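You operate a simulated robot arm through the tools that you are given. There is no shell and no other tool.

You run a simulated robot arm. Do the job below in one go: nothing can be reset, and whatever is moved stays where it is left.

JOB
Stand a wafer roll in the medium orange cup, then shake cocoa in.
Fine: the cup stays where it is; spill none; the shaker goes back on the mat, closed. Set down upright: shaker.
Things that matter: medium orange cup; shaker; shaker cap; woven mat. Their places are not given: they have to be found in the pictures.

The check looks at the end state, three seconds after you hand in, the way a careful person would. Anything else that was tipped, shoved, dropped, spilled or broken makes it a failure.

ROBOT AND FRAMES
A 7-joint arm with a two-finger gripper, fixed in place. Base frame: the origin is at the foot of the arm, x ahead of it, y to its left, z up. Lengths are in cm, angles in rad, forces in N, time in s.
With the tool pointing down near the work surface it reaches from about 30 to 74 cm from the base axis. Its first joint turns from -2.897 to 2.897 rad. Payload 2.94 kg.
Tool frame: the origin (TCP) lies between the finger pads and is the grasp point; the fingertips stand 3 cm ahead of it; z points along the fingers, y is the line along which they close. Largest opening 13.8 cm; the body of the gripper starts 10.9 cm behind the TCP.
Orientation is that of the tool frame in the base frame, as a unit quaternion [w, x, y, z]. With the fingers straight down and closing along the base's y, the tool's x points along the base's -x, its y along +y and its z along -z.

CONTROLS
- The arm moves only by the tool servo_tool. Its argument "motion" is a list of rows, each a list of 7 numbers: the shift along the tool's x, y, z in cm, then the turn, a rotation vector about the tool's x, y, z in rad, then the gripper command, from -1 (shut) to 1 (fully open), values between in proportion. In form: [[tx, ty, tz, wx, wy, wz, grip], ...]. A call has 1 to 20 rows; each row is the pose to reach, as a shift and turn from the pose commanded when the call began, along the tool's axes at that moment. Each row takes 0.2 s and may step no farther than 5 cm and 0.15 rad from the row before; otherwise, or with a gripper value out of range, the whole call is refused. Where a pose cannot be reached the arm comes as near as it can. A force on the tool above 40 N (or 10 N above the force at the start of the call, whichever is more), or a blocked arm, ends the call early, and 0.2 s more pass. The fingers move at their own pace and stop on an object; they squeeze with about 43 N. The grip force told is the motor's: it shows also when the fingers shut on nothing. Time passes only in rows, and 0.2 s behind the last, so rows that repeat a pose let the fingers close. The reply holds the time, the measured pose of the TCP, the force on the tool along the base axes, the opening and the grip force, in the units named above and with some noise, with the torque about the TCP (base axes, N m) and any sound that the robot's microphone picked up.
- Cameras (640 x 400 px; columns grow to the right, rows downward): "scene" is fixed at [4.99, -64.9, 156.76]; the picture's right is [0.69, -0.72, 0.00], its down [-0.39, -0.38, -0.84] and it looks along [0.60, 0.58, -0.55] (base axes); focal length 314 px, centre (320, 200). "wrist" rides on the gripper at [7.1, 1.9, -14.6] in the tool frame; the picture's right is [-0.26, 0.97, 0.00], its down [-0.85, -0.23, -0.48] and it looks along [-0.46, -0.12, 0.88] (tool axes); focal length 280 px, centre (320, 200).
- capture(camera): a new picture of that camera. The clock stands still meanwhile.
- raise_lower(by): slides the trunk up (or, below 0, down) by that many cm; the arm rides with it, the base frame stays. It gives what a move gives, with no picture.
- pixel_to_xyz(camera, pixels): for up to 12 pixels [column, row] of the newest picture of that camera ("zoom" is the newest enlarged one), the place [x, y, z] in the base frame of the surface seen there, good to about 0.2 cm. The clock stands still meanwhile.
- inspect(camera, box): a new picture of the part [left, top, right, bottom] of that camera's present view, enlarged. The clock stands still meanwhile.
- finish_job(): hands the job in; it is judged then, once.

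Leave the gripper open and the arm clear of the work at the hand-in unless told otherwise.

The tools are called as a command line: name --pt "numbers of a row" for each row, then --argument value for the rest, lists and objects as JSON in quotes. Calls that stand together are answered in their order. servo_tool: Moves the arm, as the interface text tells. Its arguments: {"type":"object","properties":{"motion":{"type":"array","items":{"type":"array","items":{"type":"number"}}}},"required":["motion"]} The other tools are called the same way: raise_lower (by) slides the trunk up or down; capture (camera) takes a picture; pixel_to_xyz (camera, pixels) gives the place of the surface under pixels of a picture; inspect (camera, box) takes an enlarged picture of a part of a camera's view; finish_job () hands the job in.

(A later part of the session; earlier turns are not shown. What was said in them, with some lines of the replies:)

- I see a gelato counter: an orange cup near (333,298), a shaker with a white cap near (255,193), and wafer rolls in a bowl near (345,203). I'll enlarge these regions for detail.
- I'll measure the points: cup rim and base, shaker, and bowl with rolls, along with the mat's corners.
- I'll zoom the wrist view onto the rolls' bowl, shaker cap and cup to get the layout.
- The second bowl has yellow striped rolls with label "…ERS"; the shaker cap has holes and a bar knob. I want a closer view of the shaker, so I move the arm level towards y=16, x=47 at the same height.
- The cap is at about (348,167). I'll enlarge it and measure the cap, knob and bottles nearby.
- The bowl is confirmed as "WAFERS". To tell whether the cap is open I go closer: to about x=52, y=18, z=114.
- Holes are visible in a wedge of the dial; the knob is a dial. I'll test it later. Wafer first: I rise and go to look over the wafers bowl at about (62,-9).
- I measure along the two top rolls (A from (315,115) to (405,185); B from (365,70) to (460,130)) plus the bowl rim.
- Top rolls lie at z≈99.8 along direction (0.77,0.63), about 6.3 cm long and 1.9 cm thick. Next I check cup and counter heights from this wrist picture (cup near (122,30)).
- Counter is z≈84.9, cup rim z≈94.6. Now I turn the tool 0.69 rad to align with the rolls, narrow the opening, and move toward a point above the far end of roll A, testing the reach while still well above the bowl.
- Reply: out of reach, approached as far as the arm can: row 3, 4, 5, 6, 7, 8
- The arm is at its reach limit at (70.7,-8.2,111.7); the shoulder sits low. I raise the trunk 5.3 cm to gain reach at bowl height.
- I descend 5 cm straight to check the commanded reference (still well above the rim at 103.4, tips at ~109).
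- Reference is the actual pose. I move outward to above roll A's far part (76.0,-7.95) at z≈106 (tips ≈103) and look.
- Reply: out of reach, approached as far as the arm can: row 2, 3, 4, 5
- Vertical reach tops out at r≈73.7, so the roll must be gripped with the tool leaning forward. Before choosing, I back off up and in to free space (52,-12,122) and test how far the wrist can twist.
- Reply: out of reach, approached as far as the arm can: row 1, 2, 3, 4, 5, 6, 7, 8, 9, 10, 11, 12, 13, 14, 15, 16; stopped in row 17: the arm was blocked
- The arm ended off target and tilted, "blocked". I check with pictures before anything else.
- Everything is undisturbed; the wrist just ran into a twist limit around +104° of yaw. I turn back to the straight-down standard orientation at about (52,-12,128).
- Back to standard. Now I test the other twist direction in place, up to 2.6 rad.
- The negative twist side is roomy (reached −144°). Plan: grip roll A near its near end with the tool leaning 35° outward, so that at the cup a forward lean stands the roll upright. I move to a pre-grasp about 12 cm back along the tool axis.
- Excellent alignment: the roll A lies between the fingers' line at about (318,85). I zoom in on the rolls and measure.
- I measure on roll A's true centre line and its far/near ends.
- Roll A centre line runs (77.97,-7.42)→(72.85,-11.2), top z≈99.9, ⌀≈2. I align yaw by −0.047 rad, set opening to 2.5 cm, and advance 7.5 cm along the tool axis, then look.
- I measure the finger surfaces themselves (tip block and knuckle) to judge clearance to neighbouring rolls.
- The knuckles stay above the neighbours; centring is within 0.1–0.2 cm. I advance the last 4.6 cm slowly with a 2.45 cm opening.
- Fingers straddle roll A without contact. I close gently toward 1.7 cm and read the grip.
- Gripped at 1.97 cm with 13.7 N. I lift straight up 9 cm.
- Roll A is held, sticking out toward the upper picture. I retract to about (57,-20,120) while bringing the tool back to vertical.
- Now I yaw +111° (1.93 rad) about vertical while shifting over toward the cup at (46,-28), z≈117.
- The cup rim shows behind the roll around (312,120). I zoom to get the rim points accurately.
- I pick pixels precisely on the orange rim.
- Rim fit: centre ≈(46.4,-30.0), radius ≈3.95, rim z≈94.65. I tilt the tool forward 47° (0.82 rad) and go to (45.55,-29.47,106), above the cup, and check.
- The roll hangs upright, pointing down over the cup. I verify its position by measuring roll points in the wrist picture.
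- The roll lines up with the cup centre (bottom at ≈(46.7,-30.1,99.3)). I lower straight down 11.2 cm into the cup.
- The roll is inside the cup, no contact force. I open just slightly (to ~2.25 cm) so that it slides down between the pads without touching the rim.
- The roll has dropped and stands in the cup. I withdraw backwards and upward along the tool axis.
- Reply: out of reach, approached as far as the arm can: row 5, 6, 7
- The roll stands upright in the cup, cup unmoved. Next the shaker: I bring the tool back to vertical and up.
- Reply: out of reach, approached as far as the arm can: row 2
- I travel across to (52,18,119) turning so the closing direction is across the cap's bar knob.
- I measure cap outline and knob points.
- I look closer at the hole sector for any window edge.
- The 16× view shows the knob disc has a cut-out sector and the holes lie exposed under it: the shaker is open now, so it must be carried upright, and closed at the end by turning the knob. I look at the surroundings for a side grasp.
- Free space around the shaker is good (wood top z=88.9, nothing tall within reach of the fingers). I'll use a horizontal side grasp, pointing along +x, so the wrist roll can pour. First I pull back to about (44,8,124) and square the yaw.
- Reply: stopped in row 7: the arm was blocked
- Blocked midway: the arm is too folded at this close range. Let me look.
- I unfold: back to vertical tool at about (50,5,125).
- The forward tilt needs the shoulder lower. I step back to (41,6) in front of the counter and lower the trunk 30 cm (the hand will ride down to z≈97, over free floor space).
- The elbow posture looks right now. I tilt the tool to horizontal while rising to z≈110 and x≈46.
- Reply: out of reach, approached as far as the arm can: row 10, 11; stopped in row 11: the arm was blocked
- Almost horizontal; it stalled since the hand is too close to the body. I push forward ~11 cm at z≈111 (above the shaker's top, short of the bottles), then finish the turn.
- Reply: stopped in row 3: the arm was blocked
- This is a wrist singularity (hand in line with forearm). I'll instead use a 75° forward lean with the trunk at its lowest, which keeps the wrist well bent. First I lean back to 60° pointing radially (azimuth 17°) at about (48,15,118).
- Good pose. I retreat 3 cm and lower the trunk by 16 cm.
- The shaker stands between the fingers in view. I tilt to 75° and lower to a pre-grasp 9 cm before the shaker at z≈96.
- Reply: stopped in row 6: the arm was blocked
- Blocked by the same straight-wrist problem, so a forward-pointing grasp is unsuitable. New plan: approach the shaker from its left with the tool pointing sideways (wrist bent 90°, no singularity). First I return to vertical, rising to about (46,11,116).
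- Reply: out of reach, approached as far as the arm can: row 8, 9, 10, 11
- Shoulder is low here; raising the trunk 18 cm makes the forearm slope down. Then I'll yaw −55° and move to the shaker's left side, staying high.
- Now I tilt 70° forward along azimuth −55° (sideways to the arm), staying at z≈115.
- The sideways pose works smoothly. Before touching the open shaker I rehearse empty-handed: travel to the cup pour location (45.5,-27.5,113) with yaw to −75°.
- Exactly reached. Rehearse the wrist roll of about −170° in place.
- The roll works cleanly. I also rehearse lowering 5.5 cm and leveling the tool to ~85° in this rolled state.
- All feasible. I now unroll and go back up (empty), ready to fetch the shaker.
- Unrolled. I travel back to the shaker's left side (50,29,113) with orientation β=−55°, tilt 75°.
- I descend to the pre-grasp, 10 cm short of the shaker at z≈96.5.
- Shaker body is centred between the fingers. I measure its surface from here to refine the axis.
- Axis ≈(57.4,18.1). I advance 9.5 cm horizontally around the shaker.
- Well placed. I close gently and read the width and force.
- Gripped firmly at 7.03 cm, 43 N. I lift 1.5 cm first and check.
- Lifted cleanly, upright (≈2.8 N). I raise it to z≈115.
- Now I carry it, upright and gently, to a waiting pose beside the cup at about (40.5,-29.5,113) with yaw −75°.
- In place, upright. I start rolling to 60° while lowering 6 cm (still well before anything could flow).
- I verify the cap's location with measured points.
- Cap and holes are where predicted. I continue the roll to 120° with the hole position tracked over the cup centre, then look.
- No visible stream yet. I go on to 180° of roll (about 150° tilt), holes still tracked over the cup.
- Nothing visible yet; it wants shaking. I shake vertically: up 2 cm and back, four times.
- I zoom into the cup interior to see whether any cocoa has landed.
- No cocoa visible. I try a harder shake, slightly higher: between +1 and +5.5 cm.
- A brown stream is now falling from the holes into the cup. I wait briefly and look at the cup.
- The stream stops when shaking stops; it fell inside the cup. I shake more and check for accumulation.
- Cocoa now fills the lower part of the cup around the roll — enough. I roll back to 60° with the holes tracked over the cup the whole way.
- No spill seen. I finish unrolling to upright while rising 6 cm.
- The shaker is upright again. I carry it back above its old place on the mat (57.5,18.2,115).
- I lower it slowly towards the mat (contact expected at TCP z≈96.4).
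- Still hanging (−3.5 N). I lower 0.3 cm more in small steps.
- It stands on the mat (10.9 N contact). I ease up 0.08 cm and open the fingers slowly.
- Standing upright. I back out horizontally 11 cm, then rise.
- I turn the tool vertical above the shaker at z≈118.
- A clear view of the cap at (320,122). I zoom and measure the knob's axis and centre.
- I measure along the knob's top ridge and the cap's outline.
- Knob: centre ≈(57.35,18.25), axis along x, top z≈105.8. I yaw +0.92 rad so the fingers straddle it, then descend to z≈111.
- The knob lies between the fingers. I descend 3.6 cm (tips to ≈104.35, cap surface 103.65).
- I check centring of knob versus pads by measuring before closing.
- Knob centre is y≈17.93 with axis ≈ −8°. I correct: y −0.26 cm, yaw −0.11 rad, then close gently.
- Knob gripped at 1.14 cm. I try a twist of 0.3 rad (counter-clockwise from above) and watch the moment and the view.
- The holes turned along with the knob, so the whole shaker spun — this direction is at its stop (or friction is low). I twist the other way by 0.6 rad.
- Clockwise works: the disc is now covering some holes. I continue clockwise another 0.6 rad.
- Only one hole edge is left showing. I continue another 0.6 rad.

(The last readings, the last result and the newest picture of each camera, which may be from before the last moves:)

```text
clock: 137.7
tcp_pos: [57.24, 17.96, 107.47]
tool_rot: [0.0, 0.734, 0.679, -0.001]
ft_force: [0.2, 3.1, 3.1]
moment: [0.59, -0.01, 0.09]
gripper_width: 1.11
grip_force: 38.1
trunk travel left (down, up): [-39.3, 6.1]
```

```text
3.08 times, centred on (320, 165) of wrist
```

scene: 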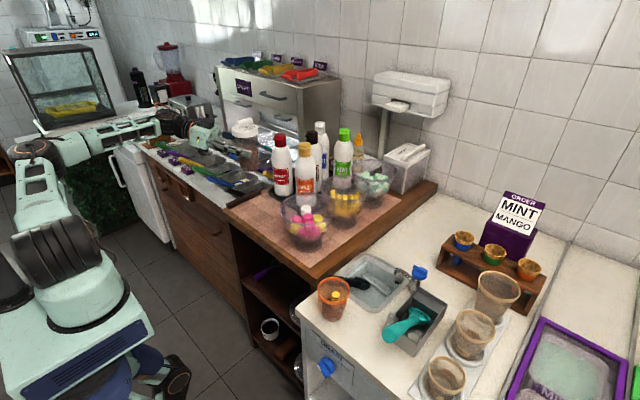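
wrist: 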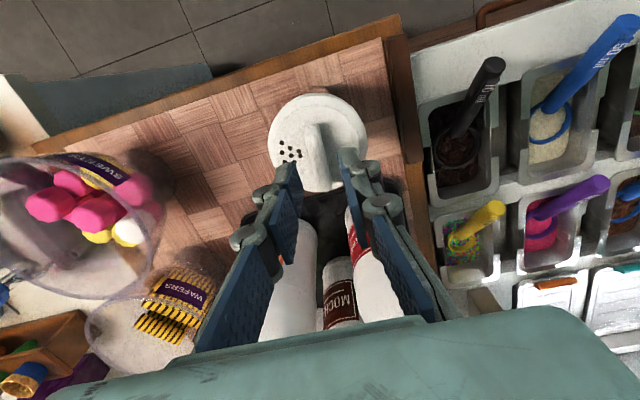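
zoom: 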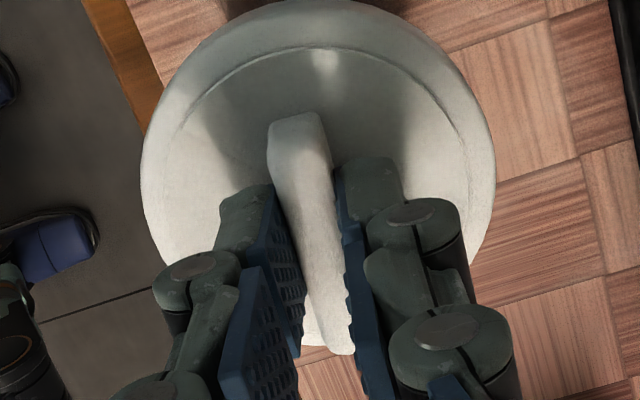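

All holes are covered. To be sure it's fully at the closed stop I turn 0.3 rad more, then check forces.

servo_tool --pt "0 0 0 0 0 0.1 -0.88" --pt "0 0 0 0 0 0.2 -0.88" --pt "0 0 0 0 0 0.3 -0.88" --pt "0 0 0 0 0 0.3 -0.88"

inspect --camera "scene" --box '[230, 150, 290, 220]'

inspect --camera "wrist" --box '[250, 100, 390, 230]'

```text
clock: 138.7
tcp_pos: [57.26, 17.92, 107.56]
tool_rot: [0.001, 0.827, 0.562, -0.002]
ft_force: [0.3, 3.4, 5.5]
moment: [0.49, -0.16, 0.07]
gripper_width: 1.13
grip_force: 38.3
trunk travel left (down, up): [-39.3, 6.1]
```

```text
5.71 times, centred on (260, 185) of scene
```

zoom: 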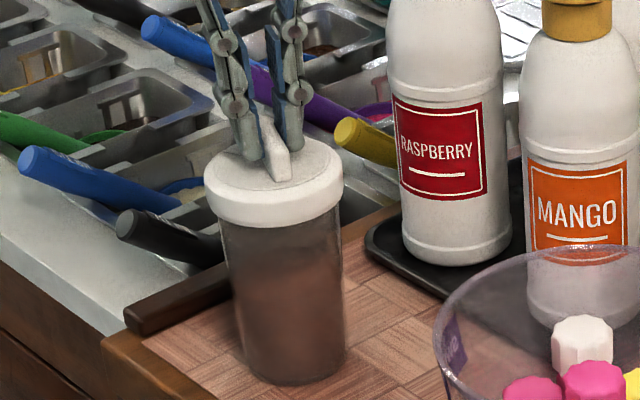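

```text
3.08 times, centred on (320, 165) of wrist
```

zoom: 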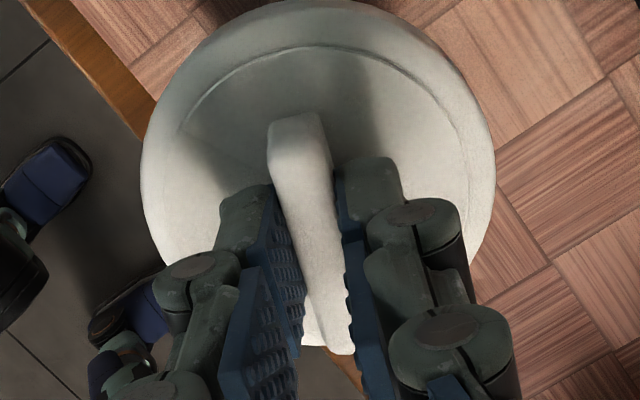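

Closed. There's a little residual press (5.5 N down, 3.4 N sideways). I ease it: raise 0.1 cm and shift +y 0.1 cm, then read.

servo_tool --pt "0 0 -0.05 0 0 0 -0.88" --pt "0 0 -0.1 0 0 0 -0.88" --pt "0 0 -0.1 0 0 0 -0.88"

```text
clock: 139.5
tcp_pos: [57.29, 17.74, 107.48]
tool_rot: [0.001, 0.827, 0.563, -0.003]
ft_force: [0.2, 1.5, 0.3]
moment: [0.16, -0.03, 0.05]
gripper_width: 1.14
grip_force: 38.6
trunk travel left (down, up): [-39.3, 6.1]
```

Forces relaxed. I open the fingers slowly.

servo_tool --pt "0 0 0 0 0 0 -0.86" --pt "0 0 0 0 0 0 -0.84" --pt "0 0 0 0 0 0 -0.8" --pt "0 0 0 0 0 0 -0.7" --pt "0 0 0 0 0 0 -0.6" --pt "0 0 0 0 0 0 -0.6"

inspect --camera "scene" --box '[220, 140, 300, 220]'

inspect --camera "wrist" --box '[250, 100, 390, 230]'

```text
clock: 140.9
tcp_pos: [57.38, 17.96, 107.57]
tool_rot: [0.001, 0.826, 0.563, -0.001]
ft_force: [-0.7, 0.1, 0.5]
moment: [0.04, 0.02, 0.0]
gripper_width: 2.76
grip_force: 0.1
trunk travel left (down, up): [-39.3, 6.1]
```

```text
5.00 times, centred on (260, 180) of scene
```

zoom: 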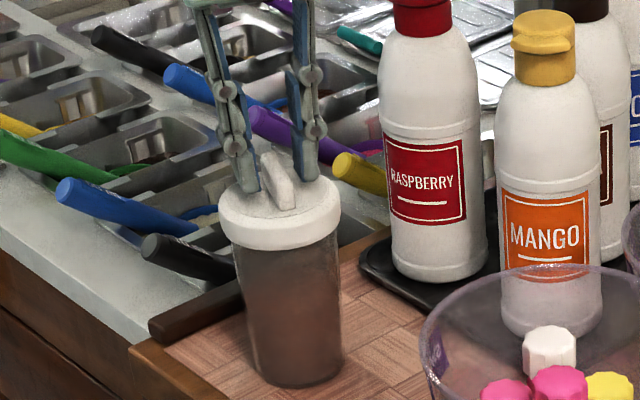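

```text
3.08 times, centred on (320, 165) of wrist
```

zoom: 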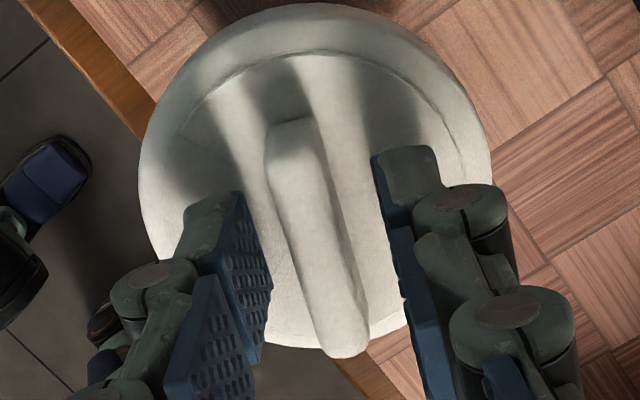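

The shaker stands upright, knob turned and no holes visible. I rise straight up 14 cm.

servo_tool --pt "0 0 -1 0 0 0 -0.6" --pt "0 0 -3 0 0 0 -0.6" --pt "0 0 -7 0 0 0 -0.6" --pt "0 0 -11 0 0 0 -0.6" --pt "0 0 -14 0 0 0 -0.6" --pt "0 0 -14 0 0 0 -0.6"

capture --camera "wrist"

inspect --camera "scene" --box '[240, 164, 270, 186]'

```text
clock: 142.3
tcp_pos: [57.33, 17.97, 121.61]
tool_rot: [0.001, 0.827, 0.562, -0.003]
ft_force: [0.3, -0.3, 0.0]
moment: [-0.02, 0.0, 0.06]
gripper_width: 2.76
grip_force: 0.0
trunk travel left (down, up): [-39.3, 6.1]
```

```text
taken
```

wrist: 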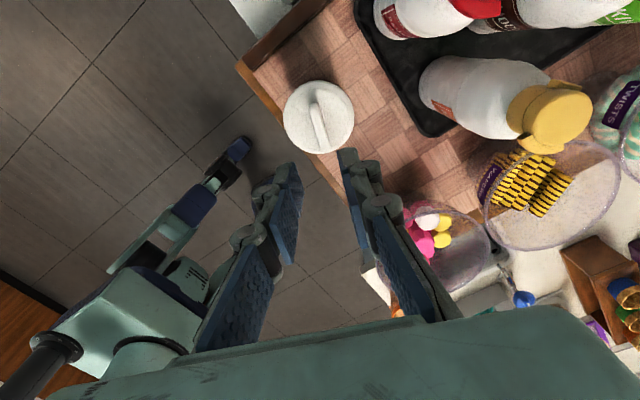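

```text
16.00 times, centred on (255, 175) of scene
```

zoom: 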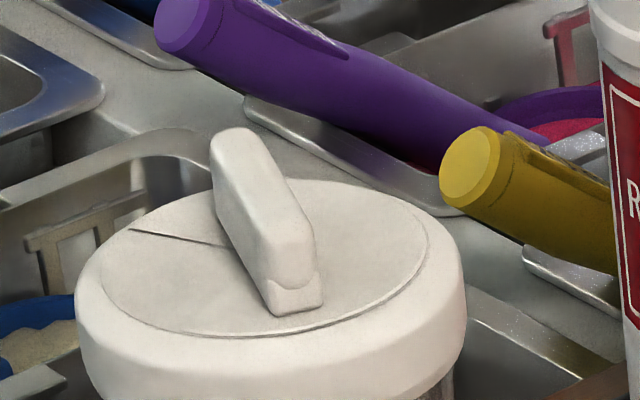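

The disc's window now sits away from the holes: closed. I move the arm clear (yaw back, up and in), opening the gripper.

servo_tool --pt "-1.2 -0.6 -1 0 0 -0.14 -0.5" --pt "-2.5 -1.3 -2 0 0 -0.28 -0.3" --pt "-3.8 -2 -3 0 0 -0.42 0" --pt "-5.1 -2.7 -4 0 0 -0.56 0.3" --pt "-6.4 -3.4 -5 0 0 -0.7 0.6" --pt "-7.7 -4.1 -6 0 0 -0.84 0.9" --pt "-9 -4.8 -7 0 0 -0.98 1" --pt "-10.3 -5.5 -8 0 0 -1.12 1" --pt "-11.6 -6.2 -8.5 0 0 -1.26 1" --pt "-12.9 -6.9 -9 0 0 -1.4 1" --pt "-14.2 -7.6 -9 0 0 -1.54 1" --pt "-15.5 -8.3 -9 0 0 -1.68 1" --pt "-16.7 -8.9 -9 0 0 -1.82 1" --pt "-17.7 -9.4 -9 0 0 -1.94 1" --pt "-17.7 -9.4 -9 0 0 -1.94 1"

capture --camera "scene"

inspect --camera "scene" --box '[290, 250, 390, 340]'

inspect --camera "scene" --box '[220, 110, 420, 260]'

```text
clock: 145.5
tcp_pos: [42.15, 4.92, 130.79]
tool_rot: [-0.002, 0.003, 1.0, -0.002]
ft_force: [0.4, 0.5, -0.5]
moment: [0.0, 0.02, -0.03]
gripper_width: 13.81
grip_force: 0.1
trunk travel left (down, up): [-39.3, 6.1]
```

```text
taken
```

scene: 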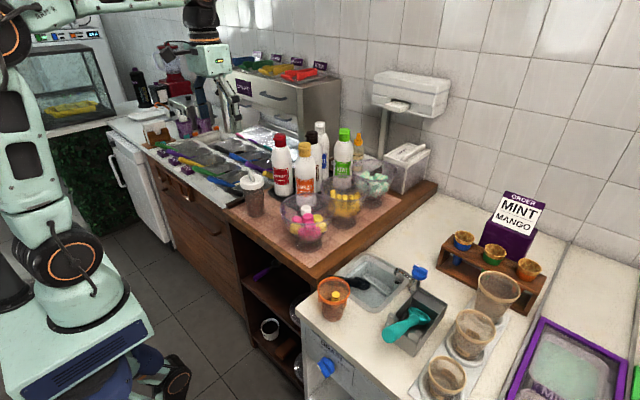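

```text
4.44 times, centred on (340, 295) of scene
```

zoom: 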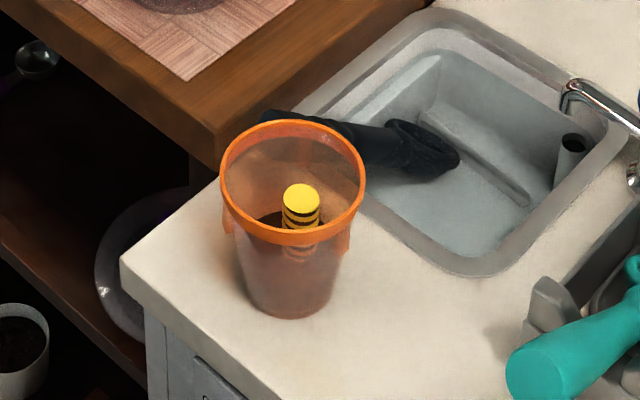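

```text
2.67 times, centred on (320, 185) of scene
```

zoom: 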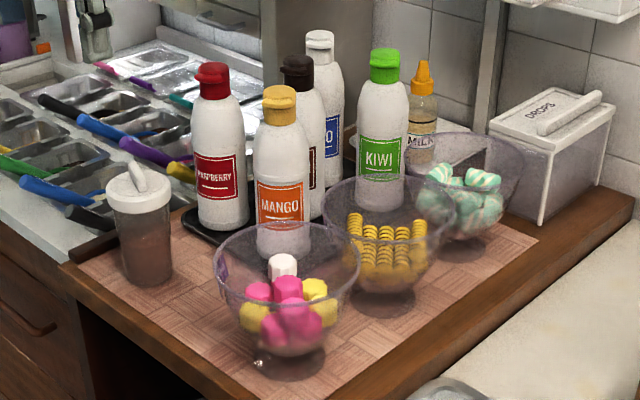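

Everything checks out:

- **Cup:** it hasn't moved. The roll stands upright in it with cocoa around it, and the counter is clean.
- **Shaker:** it stands upright on the mat in its old place, with its holes covered.
- **Arm:** it is clear of the work with the gripper open.

I hand in the job.

finish_job

```text
The job is handed in.
```

The job is handed in. A wafer roll stands upright in the medium orange cup with cocoa shaken in around it. In the last pictures the cup had not moved and I saw no spilled cocoa.

- **Cocoa:** there is a generous amount, about halfway up the wafer roll. The job gave no quantity, so I stopped once it was clearly visible.
- **Shaker:** it is back in its old place on the mat, upright. Its cap was open at the start. I turned the knob clockwise until all the holes were covered.
- **Other items:** the bowls, bottles and utensils look undisturbed, and the arm is clear with the gripper open.
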